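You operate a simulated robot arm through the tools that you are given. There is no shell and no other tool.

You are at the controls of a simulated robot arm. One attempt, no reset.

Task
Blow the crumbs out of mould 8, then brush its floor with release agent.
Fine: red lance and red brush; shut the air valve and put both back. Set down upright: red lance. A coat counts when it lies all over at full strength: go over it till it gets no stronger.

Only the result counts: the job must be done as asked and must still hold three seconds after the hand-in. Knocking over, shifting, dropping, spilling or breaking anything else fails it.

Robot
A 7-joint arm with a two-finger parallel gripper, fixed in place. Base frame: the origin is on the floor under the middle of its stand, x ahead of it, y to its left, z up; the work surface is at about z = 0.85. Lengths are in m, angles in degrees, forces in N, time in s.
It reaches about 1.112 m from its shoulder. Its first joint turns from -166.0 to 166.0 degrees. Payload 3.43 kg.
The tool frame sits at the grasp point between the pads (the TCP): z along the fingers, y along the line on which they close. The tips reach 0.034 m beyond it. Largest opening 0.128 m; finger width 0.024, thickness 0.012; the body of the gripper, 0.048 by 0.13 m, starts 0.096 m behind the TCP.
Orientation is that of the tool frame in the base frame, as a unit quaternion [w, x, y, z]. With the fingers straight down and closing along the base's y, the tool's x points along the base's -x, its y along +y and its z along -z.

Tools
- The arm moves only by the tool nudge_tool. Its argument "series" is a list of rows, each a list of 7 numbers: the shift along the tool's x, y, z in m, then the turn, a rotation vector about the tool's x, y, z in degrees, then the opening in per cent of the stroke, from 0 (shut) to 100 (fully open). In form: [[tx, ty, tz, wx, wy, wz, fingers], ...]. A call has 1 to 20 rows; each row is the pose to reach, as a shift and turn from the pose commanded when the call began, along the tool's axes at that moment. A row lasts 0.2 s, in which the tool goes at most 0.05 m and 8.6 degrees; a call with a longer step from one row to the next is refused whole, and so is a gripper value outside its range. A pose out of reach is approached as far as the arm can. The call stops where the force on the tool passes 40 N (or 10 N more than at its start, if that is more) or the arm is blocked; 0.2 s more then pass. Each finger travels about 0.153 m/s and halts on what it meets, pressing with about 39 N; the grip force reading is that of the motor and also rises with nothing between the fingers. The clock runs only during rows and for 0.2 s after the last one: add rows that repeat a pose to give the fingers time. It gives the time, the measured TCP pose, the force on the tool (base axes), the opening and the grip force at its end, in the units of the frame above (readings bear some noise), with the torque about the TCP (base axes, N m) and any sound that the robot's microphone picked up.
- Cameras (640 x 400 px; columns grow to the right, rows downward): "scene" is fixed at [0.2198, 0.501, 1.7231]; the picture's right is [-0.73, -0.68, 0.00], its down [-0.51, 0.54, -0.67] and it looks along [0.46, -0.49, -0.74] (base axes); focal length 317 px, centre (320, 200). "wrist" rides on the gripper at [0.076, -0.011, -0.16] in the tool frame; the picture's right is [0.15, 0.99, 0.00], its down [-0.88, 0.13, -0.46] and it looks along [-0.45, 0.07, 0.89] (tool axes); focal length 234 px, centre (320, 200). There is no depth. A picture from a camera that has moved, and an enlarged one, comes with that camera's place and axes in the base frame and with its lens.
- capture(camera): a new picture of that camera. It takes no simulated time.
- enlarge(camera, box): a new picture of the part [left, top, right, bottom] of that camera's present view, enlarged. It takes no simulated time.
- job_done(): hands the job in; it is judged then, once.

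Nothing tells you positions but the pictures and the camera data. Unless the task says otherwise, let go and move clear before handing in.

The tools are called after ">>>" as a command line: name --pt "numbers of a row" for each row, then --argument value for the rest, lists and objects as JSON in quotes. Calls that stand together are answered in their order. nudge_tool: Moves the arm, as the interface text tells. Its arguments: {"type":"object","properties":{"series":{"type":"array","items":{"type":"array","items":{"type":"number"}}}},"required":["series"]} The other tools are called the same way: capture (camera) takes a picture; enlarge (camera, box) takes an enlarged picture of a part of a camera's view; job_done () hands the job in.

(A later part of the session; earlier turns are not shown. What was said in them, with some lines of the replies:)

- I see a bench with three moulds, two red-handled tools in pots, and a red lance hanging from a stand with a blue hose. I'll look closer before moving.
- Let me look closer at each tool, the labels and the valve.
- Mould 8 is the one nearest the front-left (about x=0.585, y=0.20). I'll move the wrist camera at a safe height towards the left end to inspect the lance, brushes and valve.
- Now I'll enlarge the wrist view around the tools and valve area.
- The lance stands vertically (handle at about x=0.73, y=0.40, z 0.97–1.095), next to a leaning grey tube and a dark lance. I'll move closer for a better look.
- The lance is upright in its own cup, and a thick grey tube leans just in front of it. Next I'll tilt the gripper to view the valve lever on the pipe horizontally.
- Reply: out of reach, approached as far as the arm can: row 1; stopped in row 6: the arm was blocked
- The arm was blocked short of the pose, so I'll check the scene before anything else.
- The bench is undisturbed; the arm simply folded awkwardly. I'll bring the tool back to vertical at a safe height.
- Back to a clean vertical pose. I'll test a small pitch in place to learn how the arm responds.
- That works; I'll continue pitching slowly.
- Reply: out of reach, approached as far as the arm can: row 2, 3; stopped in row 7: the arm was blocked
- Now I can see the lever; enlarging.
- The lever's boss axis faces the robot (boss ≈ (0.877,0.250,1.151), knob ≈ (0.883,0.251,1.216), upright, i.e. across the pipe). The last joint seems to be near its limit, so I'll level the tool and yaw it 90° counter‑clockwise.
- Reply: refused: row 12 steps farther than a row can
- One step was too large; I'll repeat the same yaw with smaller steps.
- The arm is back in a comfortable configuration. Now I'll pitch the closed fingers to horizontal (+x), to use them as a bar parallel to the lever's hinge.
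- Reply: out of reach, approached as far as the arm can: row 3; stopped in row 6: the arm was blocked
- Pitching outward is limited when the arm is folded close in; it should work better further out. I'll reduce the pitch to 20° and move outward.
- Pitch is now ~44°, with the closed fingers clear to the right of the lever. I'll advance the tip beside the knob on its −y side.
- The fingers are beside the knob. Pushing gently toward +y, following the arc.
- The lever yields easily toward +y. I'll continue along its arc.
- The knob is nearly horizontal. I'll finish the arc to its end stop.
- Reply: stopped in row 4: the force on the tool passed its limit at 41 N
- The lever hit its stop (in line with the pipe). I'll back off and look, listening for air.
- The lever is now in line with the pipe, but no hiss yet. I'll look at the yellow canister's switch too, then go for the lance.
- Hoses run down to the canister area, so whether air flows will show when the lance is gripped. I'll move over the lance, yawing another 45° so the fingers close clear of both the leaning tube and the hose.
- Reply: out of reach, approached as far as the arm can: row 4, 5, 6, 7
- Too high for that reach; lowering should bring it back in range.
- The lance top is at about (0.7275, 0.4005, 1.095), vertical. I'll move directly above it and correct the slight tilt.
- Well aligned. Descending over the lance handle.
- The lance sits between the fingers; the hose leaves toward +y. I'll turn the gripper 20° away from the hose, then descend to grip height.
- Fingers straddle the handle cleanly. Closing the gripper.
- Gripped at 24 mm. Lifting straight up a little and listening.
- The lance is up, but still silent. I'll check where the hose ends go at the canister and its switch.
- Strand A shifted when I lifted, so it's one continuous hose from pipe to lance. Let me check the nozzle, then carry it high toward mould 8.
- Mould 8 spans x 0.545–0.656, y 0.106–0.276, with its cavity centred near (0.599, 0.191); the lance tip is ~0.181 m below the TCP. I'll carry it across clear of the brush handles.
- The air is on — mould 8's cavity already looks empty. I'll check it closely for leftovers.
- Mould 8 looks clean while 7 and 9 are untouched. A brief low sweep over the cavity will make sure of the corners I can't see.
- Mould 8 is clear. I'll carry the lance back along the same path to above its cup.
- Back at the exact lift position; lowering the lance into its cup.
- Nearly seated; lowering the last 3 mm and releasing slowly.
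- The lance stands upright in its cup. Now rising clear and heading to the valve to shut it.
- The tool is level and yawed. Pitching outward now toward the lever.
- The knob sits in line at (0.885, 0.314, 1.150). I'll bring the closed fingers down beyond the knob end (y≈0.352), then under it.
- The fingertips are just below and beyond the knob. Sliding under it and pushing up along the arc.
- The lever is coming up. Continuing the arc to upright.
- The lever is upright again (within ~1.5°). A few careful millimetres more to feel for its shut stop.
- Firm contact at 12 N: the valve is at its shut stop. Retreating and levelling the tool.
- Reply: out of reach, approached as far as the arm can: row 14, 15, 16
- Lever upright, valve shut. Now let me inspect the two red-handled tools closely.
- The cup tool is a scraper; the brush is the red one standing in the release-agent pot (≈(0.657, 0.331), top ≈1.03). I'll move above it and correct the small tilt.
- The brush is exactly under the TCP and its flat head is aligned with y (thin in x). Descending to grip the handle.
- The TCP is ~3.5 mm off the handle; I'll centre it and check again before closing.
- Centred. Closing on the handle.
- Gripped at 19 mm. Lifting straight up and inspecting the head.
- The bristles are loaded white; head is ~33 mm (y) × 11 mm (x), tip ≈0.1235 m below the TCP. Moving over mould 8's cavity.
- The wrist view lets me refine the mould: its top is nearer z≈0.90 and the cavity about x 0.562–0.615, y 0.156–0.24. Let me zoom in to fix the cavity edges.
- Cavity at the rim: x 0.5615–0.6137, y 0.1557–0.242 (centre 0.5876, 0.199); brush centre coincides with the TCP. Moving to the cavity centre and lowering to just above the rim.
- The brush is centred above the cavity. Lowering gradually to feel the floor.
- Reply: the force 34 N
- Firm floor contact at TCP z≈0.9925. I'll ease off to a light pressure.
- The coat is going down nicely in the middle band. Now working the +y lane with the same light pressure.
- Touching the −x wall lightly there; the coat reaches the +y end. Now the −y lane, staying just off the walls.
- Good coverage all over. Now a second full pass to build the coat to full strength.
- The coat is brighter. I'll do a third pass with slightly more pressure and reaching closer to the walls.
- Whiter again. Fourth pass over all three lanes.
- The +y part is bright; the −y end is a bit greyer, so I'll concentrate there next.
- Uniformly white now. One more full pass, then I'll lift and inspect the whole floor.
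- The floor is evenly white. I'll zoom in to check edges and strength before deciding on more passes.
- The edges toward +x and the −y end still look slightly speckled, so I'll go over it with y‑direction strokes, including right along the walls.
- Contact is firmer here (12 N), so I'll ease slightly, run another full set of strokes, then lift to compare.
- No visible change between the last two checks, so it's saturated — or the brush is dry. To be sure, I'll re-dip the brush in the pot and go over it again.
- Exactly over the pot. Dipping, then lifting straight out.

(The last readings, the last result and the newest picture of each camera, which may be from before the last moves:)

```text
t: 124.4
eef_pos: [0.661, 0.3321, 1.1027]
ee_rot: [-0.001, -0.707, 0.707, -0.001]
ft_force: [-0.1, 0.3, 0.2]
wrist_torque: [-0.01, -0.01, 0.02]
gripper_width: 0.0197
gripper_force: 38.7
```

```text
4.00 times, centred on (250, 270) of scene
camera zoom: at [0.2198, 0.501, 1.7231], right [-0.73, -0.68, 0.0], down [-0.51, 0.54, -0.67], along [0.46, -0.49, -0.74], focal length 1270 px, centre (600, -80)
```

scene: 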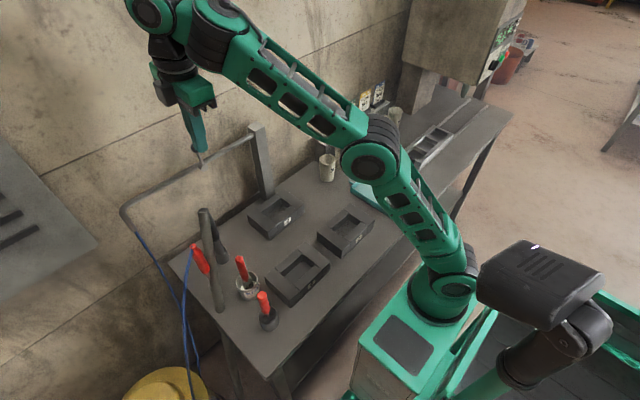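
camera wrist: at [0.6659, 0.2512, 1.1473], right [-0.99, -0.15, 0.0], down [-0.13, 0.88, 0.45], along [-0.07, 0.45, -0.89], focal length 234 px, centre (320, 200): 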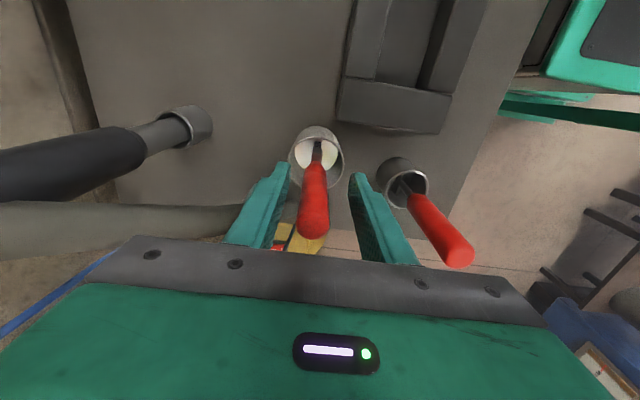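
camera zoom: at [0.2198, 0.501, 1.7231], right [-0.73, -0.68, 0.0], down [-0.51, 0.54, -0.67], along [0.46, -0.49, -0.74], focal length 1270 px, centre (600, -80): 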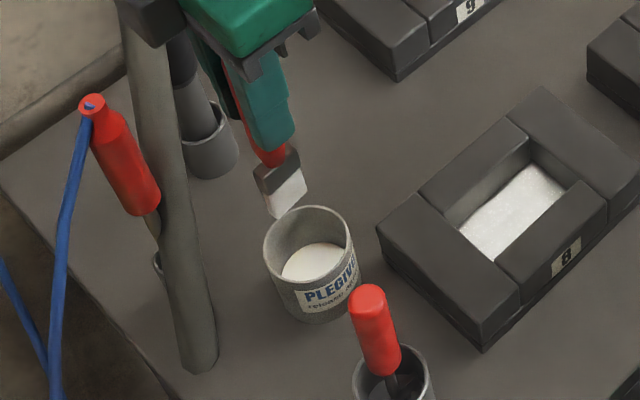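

Bristles look just as loaded as before. I'll make one final fresh pass over the whole floor.

>>> nudge_tool --pt "0.027 0.0137 0 0 0 0 0" --pt "0.054 0.0274 0 0 0 0 0" --pt "0.081 0.0411 0 0 0 0 0" --pt "0.108 0.0548 0 0 0 0 0" --pt "0.1348 0.0685 0 0 0 0 0" --pt "0.1348 0.0685 0 0 0 0 0" --pt "0.1348 0.0685 0.04 0 0 0 0" --pt "0.1348 0.0685 0.08 0 0 0 0" --pt "0.1348 0.0685 0.1 0 0 0 0" --pt "0.1348 0.0685 0.108 0 0 0 0" --pt "0.1348 0.0685 0.1102 0 0 0 0" --pt "0.1348 0.0685 0.1104 0 0 0 0"

```text
t: 127.0
eef_pos: [0.5913, 0.197, 0.9922]
ee_rot: [-0.001, -0.707, 0.707, -0.002]
ft_force: [-0.8, -0.1, -0.4]
wrist_torque: [0.0, 0.0, -0.01]
gripper_width: 0.0197
gripper_force: 39.6
```

>>> nudge_tool --pt "0 0 0.0007 0 0 0 0" --pt "0 -0.0176 0.0007 0 0 0 0" --pt "0.0267 -0.0176 0.0007 0 0 0 0" --pt "0.0267 -0.0048 0.0007 0 0 0 0" --pt "0.0267 0.008 0.0007 0 0 0 0" --pt "0.0267 0.0207 0.0007 0 0 0 0" --pt "0.0267 0.008 0.0007 0 0 0 0" --pt "0.0267 -0.0048 0.0007 0 0 0 0" --pt "0.0267 -0.0176 0.0007 0 0 0 0" --pt "0.0 -0.0176 0.0007 0 0 0 0" --pt "0 -0.0048 0.0007 0 0 0 0" --pt "0 0.008 0.0007 0 0 0 0" --pt "0 0.0207 0.0007 0 0 0 0" --pt "-0.0265 0.0207 0.0007 0 0 0 0" --pt "-0.0265 0.008 0.0007 0 0 0 0" --pt "-0.0265 -0.0048 0.0007 0 0 0 0" --pt "-0.0265 -0.0176 0.0007 0 0 0 0" --pt "-0.0265 -0.0048 0.0007 0 0 0 0" --pt "-0.0265 0.008 0.0007 0 0 0 0" --pt "-0.0265 0.0207 0.0007 0 0 0 0"

>>> nudge_tool --pt "0 -0.0207 0 0 0 0 0" --pt "0.0265 -0.0207 0 0 0 0 0" --pt "0.0265 -0.0207 -0.02 0 0 0 0" --pt "0.0265 -0.0207 -0.06 0 0 0 0" --pt "0.0265 -0.0207 -0.1 0 0 0 0" --pt "0.0265 -0.0207 -0.1111 0 0 0 0" --pt "0.0265 -0.0207 -0.1111 0 0 0 0"

>>> enlarge --camera "scene" --box '[285, 258, 315, 288]'

>>> enlarge --camera "wrist" --box '[300, 105, 345, 165]'

>>> enlarge --camera "scene" --box '[200, 170, 380, 320]'

```text
t: 131.2
eef_pos: [0.5704, 0.2246, 0.9905]
ee_rot: [0.001, -0.706, 0.708, -0.001]
ft_force: [7.0, -1.9, 19.6]
wrist_torque: [-0.31, -0.84, -0.02]
gripper_width: 0.0199
gripper_force: 39.3
```

```text
t: 132.8
eef_pos: [0.5908, 0.1981, 1.1022]
ee_rot: [-0.001, -0.707, 0.707, -0.001]
ft_force: [0.1, 0.1, -0.5]
wrist_torque: [0.01, 0.0, -0.03]
gripper_width: 0.0198
gripper_force: 39.0
```

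```text
13.33 times, centred on (300, 273) of scene
camera zoom: at [0.2198, 0.501, 1.7231], right [-0.73, -0.68, 0.0], down [-0.51, 0.54, -0.67], along [0.46, -0.49, -0.74], focal length 4232 px, centre (587, -773)
```

zoom: 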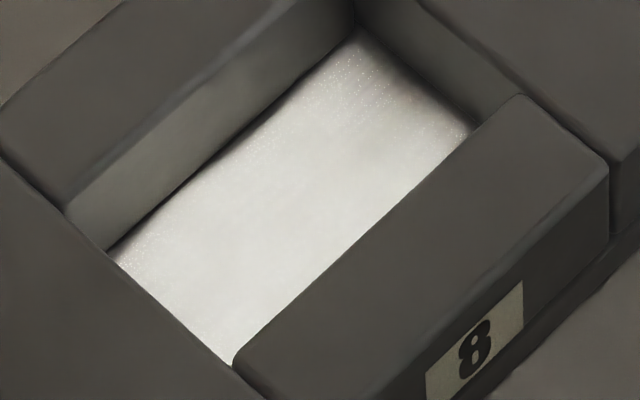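

```text
6.67 times, centred on (322, 135) of wrist
camera zoom: at [0.6012, 0.1215, 1.2606], right [-0.99, -0.15, 0.0], down [-0.13, 0.88, 0.45], along [-0.07, 0.45, -0.89], focal length 1561 px, centre (303, 633)
```

zoom: 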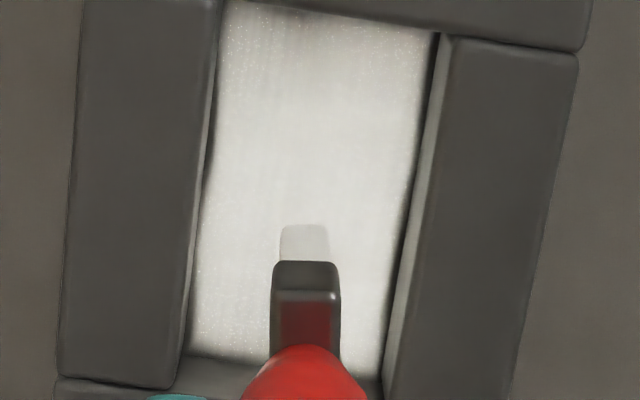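

```text
2.67 times, centred on (290, 245) of scene
camera zoom: at [0.2198, 0.501, 1.7231], right [-0.73, -0.68, 0.0], down [-0.51, 0.54, -0.67], along [0.46, -0.49, -0.74], focal length 846 px, centre (400, 80)
```

zoom: 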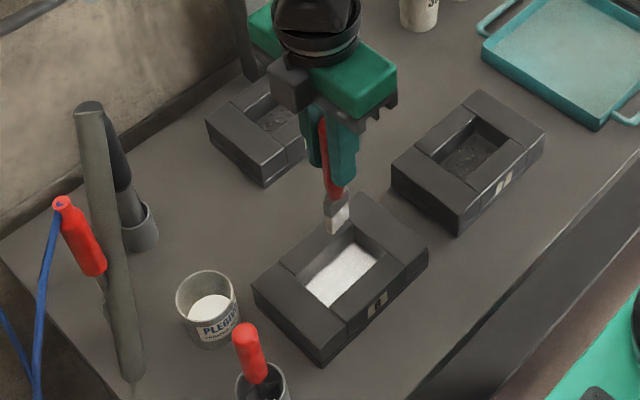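

No further change — the coat is saturated over the whole floor and nothing has shifted. Taking the brush back to its pot.

>>> nudge_tool --pt "-0.027 -0.0137 0 0 0 0 0" --pt "-0.054 -0.0274 0 0 0 0 0" --pt "-0.081 -0.0411 0 0 0 0 0" --pt "-0.108 -0.0548 0 0 0 0 0" --pt "-0.1348 -0.0685 0 0 0 0 0" --pt "-0.1348 -0.0685 0 0 0 0 0" --pt "-0.1348 -0.0685 0.025 0 0 0 0" --pt "-0.1348 -0.0685 0.05 0 0 0 0" --pt "-0.1348 -0.0685 0.075 0 0 0 0" --pt "-0.1348 -0.0685 0.095 0 0 0 0" --pt "-0.1348 -0.0685 0.107 0 0 0 0" --pt "-0.1348 -0.0685 0.111 0 0 0 0" --pt "-0.1348 -0.0685 0.113 0 0 0 0" --pt "-0.1348 -0.0685 0.114 0 0 0 0" --pt "-0.1348 -0.0685 0.114 0 0 0 0"

>>> enlarge --camera "wrist" --box '[260, 100, 400, 250]'

>>> enlarge --camera "scene" --box '[200, 220, 300, 320]'

```text
t: 136.0
eef_pos: [0.6598, 0.3338, 0.9914]
ee_rot: [0.001, -0.707, 0.707, -0.001]
ft_force: [-0.9, 1.0, 34.6]
wrist_torque: [0.22, 0.03, 0.02]
gripper_width: 0.0198
gripper_force: 39.0
```

```text
2.67 times, centred on (330, 175) of wrist
camera zoom: at [0.6688, 0.2569, 1.1484], right [-0.99, -0.15, 0.0], down [-0.13, 0.88, 0.45], along [-0.06, 0.45, -0.89], focal length 624 px, centre (293, 267)
```

zoom: 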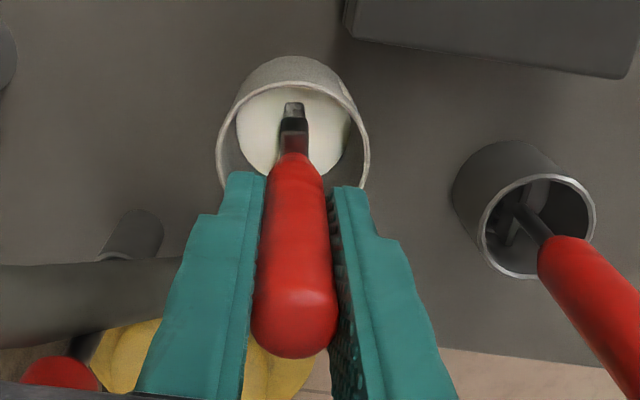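

```text
4.00 times, centred on (250, 270) of scene
camera zoom: at [0.2198, 0.501, 1.7231], right [-0.73, -0.68, 0.0], down [-0.51, 0.54, -0.67], along [0.46, -0.49, -0.74], focal length 1270 px, centre (600, -80)
```

zoom: 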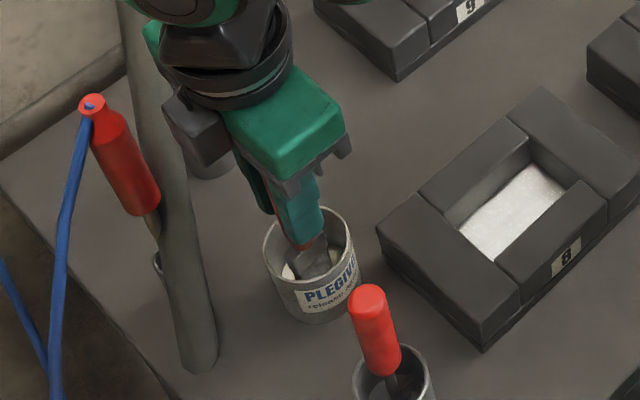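

The brush is pressing on the pot bottom (35 N); easing up to take the load off before releasing.

>>> nudge_tool --pt "0 0 -0.0012 0 0 0 0" --pt "0 0 -0.002 0 0 0 0" --pt "0 0 -0.002 0 0 0 0"

```text
t: 136.8
eef_pos: [0.6595, 0.3325, 0.9905]
ee_rot: [-0.002, -0.707, 0.707, -0.002]
ft_force: [1.3, 2.6, 8.2]
wrist_torque: [0.45, -0.12, -0.02]
gripper_width: 0.0196
gripper_force: 38.9
```

>>> nudge_tool --pt "0 0 -0.0005 0 0 0 0" --pt "0 0 -0.0007 0 0 0 0" --pt "0 0 -0.0007 0 0 0 0"

>>> enlarge --camera "wrist" --box '[260, 100, 400, 250]'

```text
t: 137.6
eef_pos: [0.6591, 0.3333, 0.992]
ee_rot: [0.001, 0.707, -0.707, 0.002]
ft_force: [0.2, -0.6, -1.2]
wrist_torque: [0.01, -0.01, 0.0]
gripper_width: 0.0199
gripper_force: 38.9
```

```text
2.67 times, centred on (330, 175) of wrist
camera zoom: at [0.6696, 0.2565, 1.1497], right [-0.99, -0.15, 0.0], down [-0.13, 0.88, 0.45], along [-0.07, 0.45, -0.89], focal length 624 px, centre (293, 267)
```

zoom: 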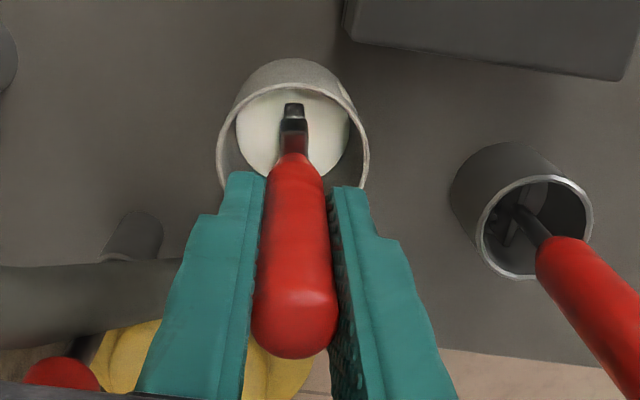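

Load is off and the brush hangs vertical. Releasing slowly.

>>> nudge_tool --pt "0 0 0.0003 0 0 0 0" --pt "0 0 0.0003 0 0 0 16" --pt "0 0 0.0003 0 0 0 18" --pt "0 0 0.0003 0 0 0 21" --pt "0 0 0.0003 0 0 0 26" --pt "0 0 0.0003 0 0 0 33" --pt "0 0 0.0003 0 0 0 40" --pt "0 0 0.0003 0 0 0 40"

>>> enlarge --camera "wrist" --box '[260, 100, 400, 250]'

>>> enlarge --camera "scene" --box '[200, 220, 300, 320]'

```text
t: 139.4
eef_pos: [0.6585, 0.3333, 0.9897]
ee_rot: [-0.001, -0.707, 0.707, -0.001]
ft_force: [0.0, 0.7, 0.1]
wrist_torque: [-0.02, 0.0, -0.02]
gripper_width: 0.0511
gripper_force: 0.2
```

```text
2.67 times, centred on (330, 175) of wrist
camera zoom: at [0.6697, 0.2564, 1.1495], right [-0.99, -0.15, 0.0], down [-0.13, 0.88, 0.45], along [-0.07, 0.45, -0.89], focal length 624 px, centre (293, 267)
```

zoom: 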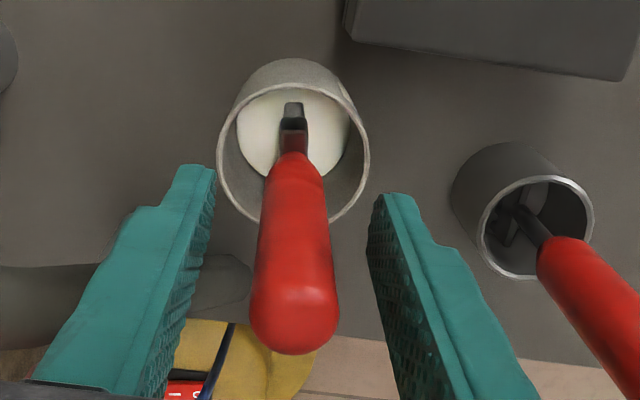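

```text
4.00 times, centred on (250, 270) of scene
camera zoom: at [0.2198, 0.501, 1.7231], right [-0.73, -0.68, 0.0], down [-0.51, 0.54, -0.67], along [0.46, -0.49, -0.74], focal length 1270 px, centre (600, -80)
```

zoom: 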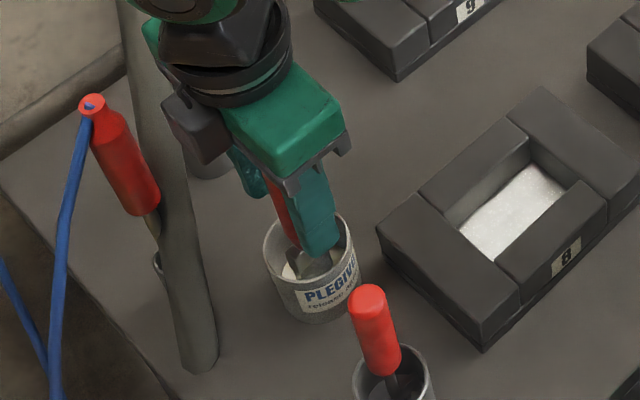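

The brush stands upright in its pot. Rising straight up and clear.

>>> nudge_tool --pt "0 0 -0.015 0 0 0 40" --pt "0 0 -0.035 0 0 0 40" --pt "0 0 -0.06 0 0 0 40" --pt "0 0 -0.09 0 0 0 40" --pt "0 0 -0.12 0 0 0 40" --pt "0 0 -0.15 0 0 0 40" --pt "0 0 -0.18 0 0 0 40" --pt "0 0 -0.21 0 0 0 40" --pt "0 0 -0.24 0 0 0 40" --pt "0 0 -0.24 0 0 0 40"

>>> nudge_tool --pt "0.04 0 -0.01 0 0 0 40" --pt "0.08 0 -0.02 0 0 0 40" --pt "0.12 0.02 -0.03 0 0 0 40" --pt "0.16 0.04 -0.04 0 0 0 40" --pt "0.2 0.06 -0.05 0 0 0 40" --pt "0.24 0.08 -0.06 0 0 0 40" --pt "0.28 0.1 -0.07 0 0 0 40" --pt "0.28 0.1 -0.07 0 0 0 40"

>>> capture --camera "scene"

>>> capture --camera "wrist"

```text
t: 141.6
eef_pos: [0.6577, 0.3309, 1.2313]
ee_rot: [-0.001, -0.707, 0.708, -0.001]
ft_force: [-0.3, -0.4, -0.3]
wrist_torque: [0.0, 0.02, 0.01]
gripper_width: 0.0514
gripper_force: 0.0
```

```text
t: 143.4
eef_pos: [0.5591, 0.0531, 1.3049]
ee_rot: [0.002, 0.707, -0.707, 0.001]
ft_force: [0.0, 0.9, 0.5]
wrist_torque: [-0.03, -0.03, 0.0]
gripper_width: 0.0512
gripper_force: 0.0
```

```text
taken
```

scene: 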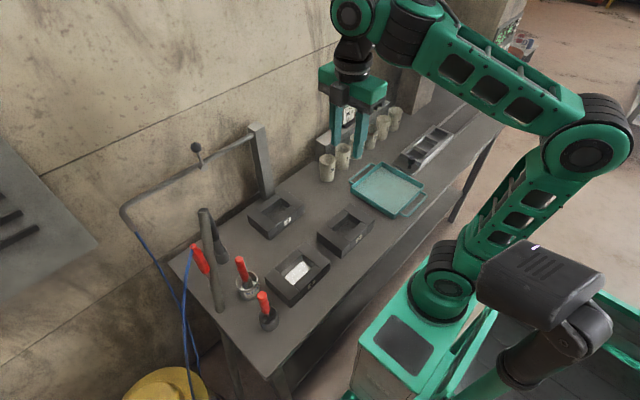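

```text
taken
camera wrist: at [0.5691, -0.0229, 1.463], right [-0.99, -0.15, 0.0], down [-0.13, 0.88, 0.45], along [-0.07, 0.45, -0.89], focal length 234 px, centre (320, 200)
```

wrist: 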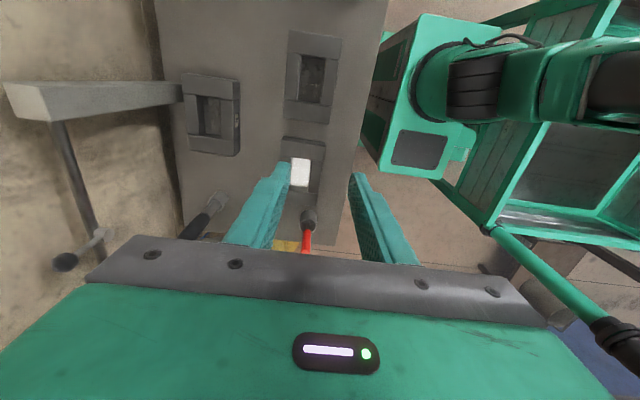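

Everything appears in place. A last close look at the lance, brush, valve and moulds before handing in.

>>> enlarge --camera "scene" --box '[170, 200, 290, 340]'

>>> enlarge --camera "scene" --box '[140, 120, 260, 210]'

>>> enlarge --camera "scene" --box '[240, 180, 390, 310]'

>>> enlarge --camera "scene" --box '[280, 250, 320, 290]'

```text
2.86 times, centred on (230, 270) of scene
camera zoom: at [0.2198, 0.501, 1.7231], right [-0.73, -0.68, 0.0], down [-0.51, 0.54, -0.67], along [0.46, -0.49, -0.74], focal length 907 px, centre (577, 0)
```

zoom: 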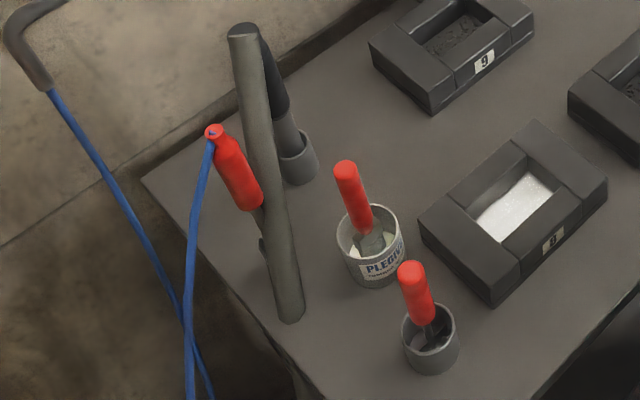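

```text
4.44 times, centred on (200, 165) of scene
camera zoom: at [0.2198, 0.501, 1.7231], right [-0.73, -0.68, 0.0], down [-0.51, 0.54, -0.67], along [0.46, -0.49, -0.74], focal length 1411 px, centre (853, 356)
```

zoom: 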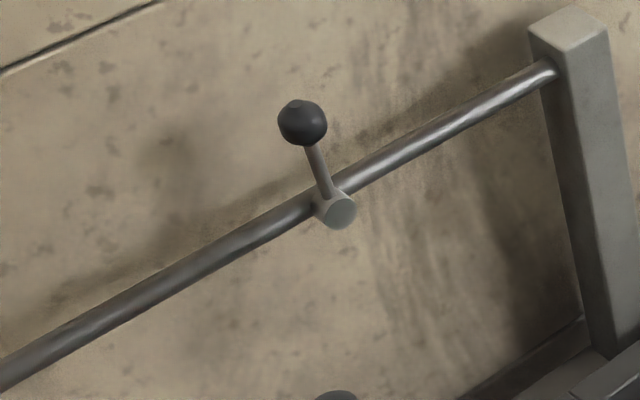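

```text
3.08 times, centred on (315, 245) of scene
camera zoom: at [0.2198, 0.501, 1.7231], right [-0.73, -0.68, 0.0], down [-0.51, 0.54, -0.67], along [0.46, -0.49, -0.74], focal length 977 px, centre (335, 62)
```

zoom: 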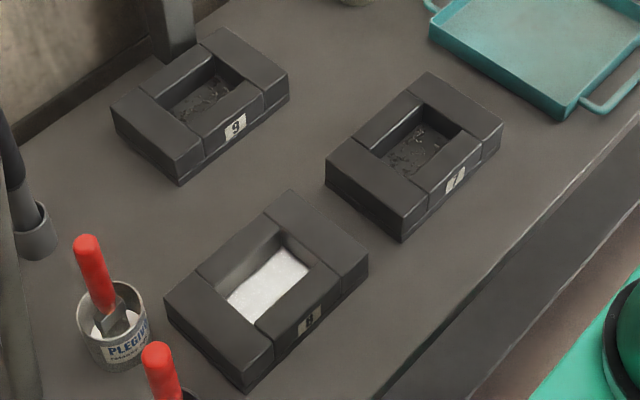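

```text
10.00 times, centred on (300, 270) of scene
camera zoom: at [0.2198, 0.501, 1.7231], right [-0.73, -0.68, 0.0], down [-0.51, 0.54, -0.67], along [0.46, -0.49, -0.74], focal length 3174 px, centre (520, -500)
```

zoom: 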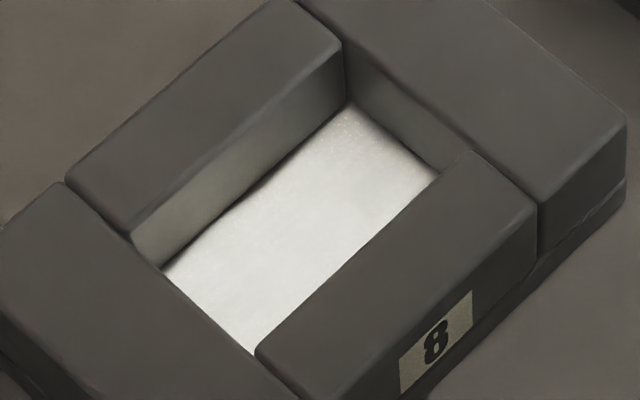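

Mould 8 is blown clean and its floor is evenly coated. The valve lever is back at its shut stop, the lance stands upright in its cup, and the brush is in the release-agent pot. Nothing else looks disturbed and the arm is clear, so I'm handing in.

>>> job_done

```text
The job is handed in.
```

I've handed the job in: mould 8 is blown clear of crumbs and its floor is coated with release agent. I don't have the judging result, so this is what I saw at the end.

- **Crumbs:** The cavity was empty after blowing it out with the red lance. Moulds 7 and 9 still hold their crumbs.
- **Coat:** I brushed the floor with the red brush until extra passes made no visible difference. To make sure the brush wasn't just dry, I dipped it again and did one more full pass; nothing changed. The coat looks even from wall to wall.
- **Air valve:** The lever is back upright against its stop, as it was at the start.
- **Tools:** The lance stands upright in its cup and the brush is upright in the release-agent pot. The gripper is empty and clear of the bench.

**Wall contact:** While brushing, the brush pressed against mould 8's side wall with about 8 N at most. The mould showed no movement in the pictures. Nothing else looked moved, spilled or knocked over.
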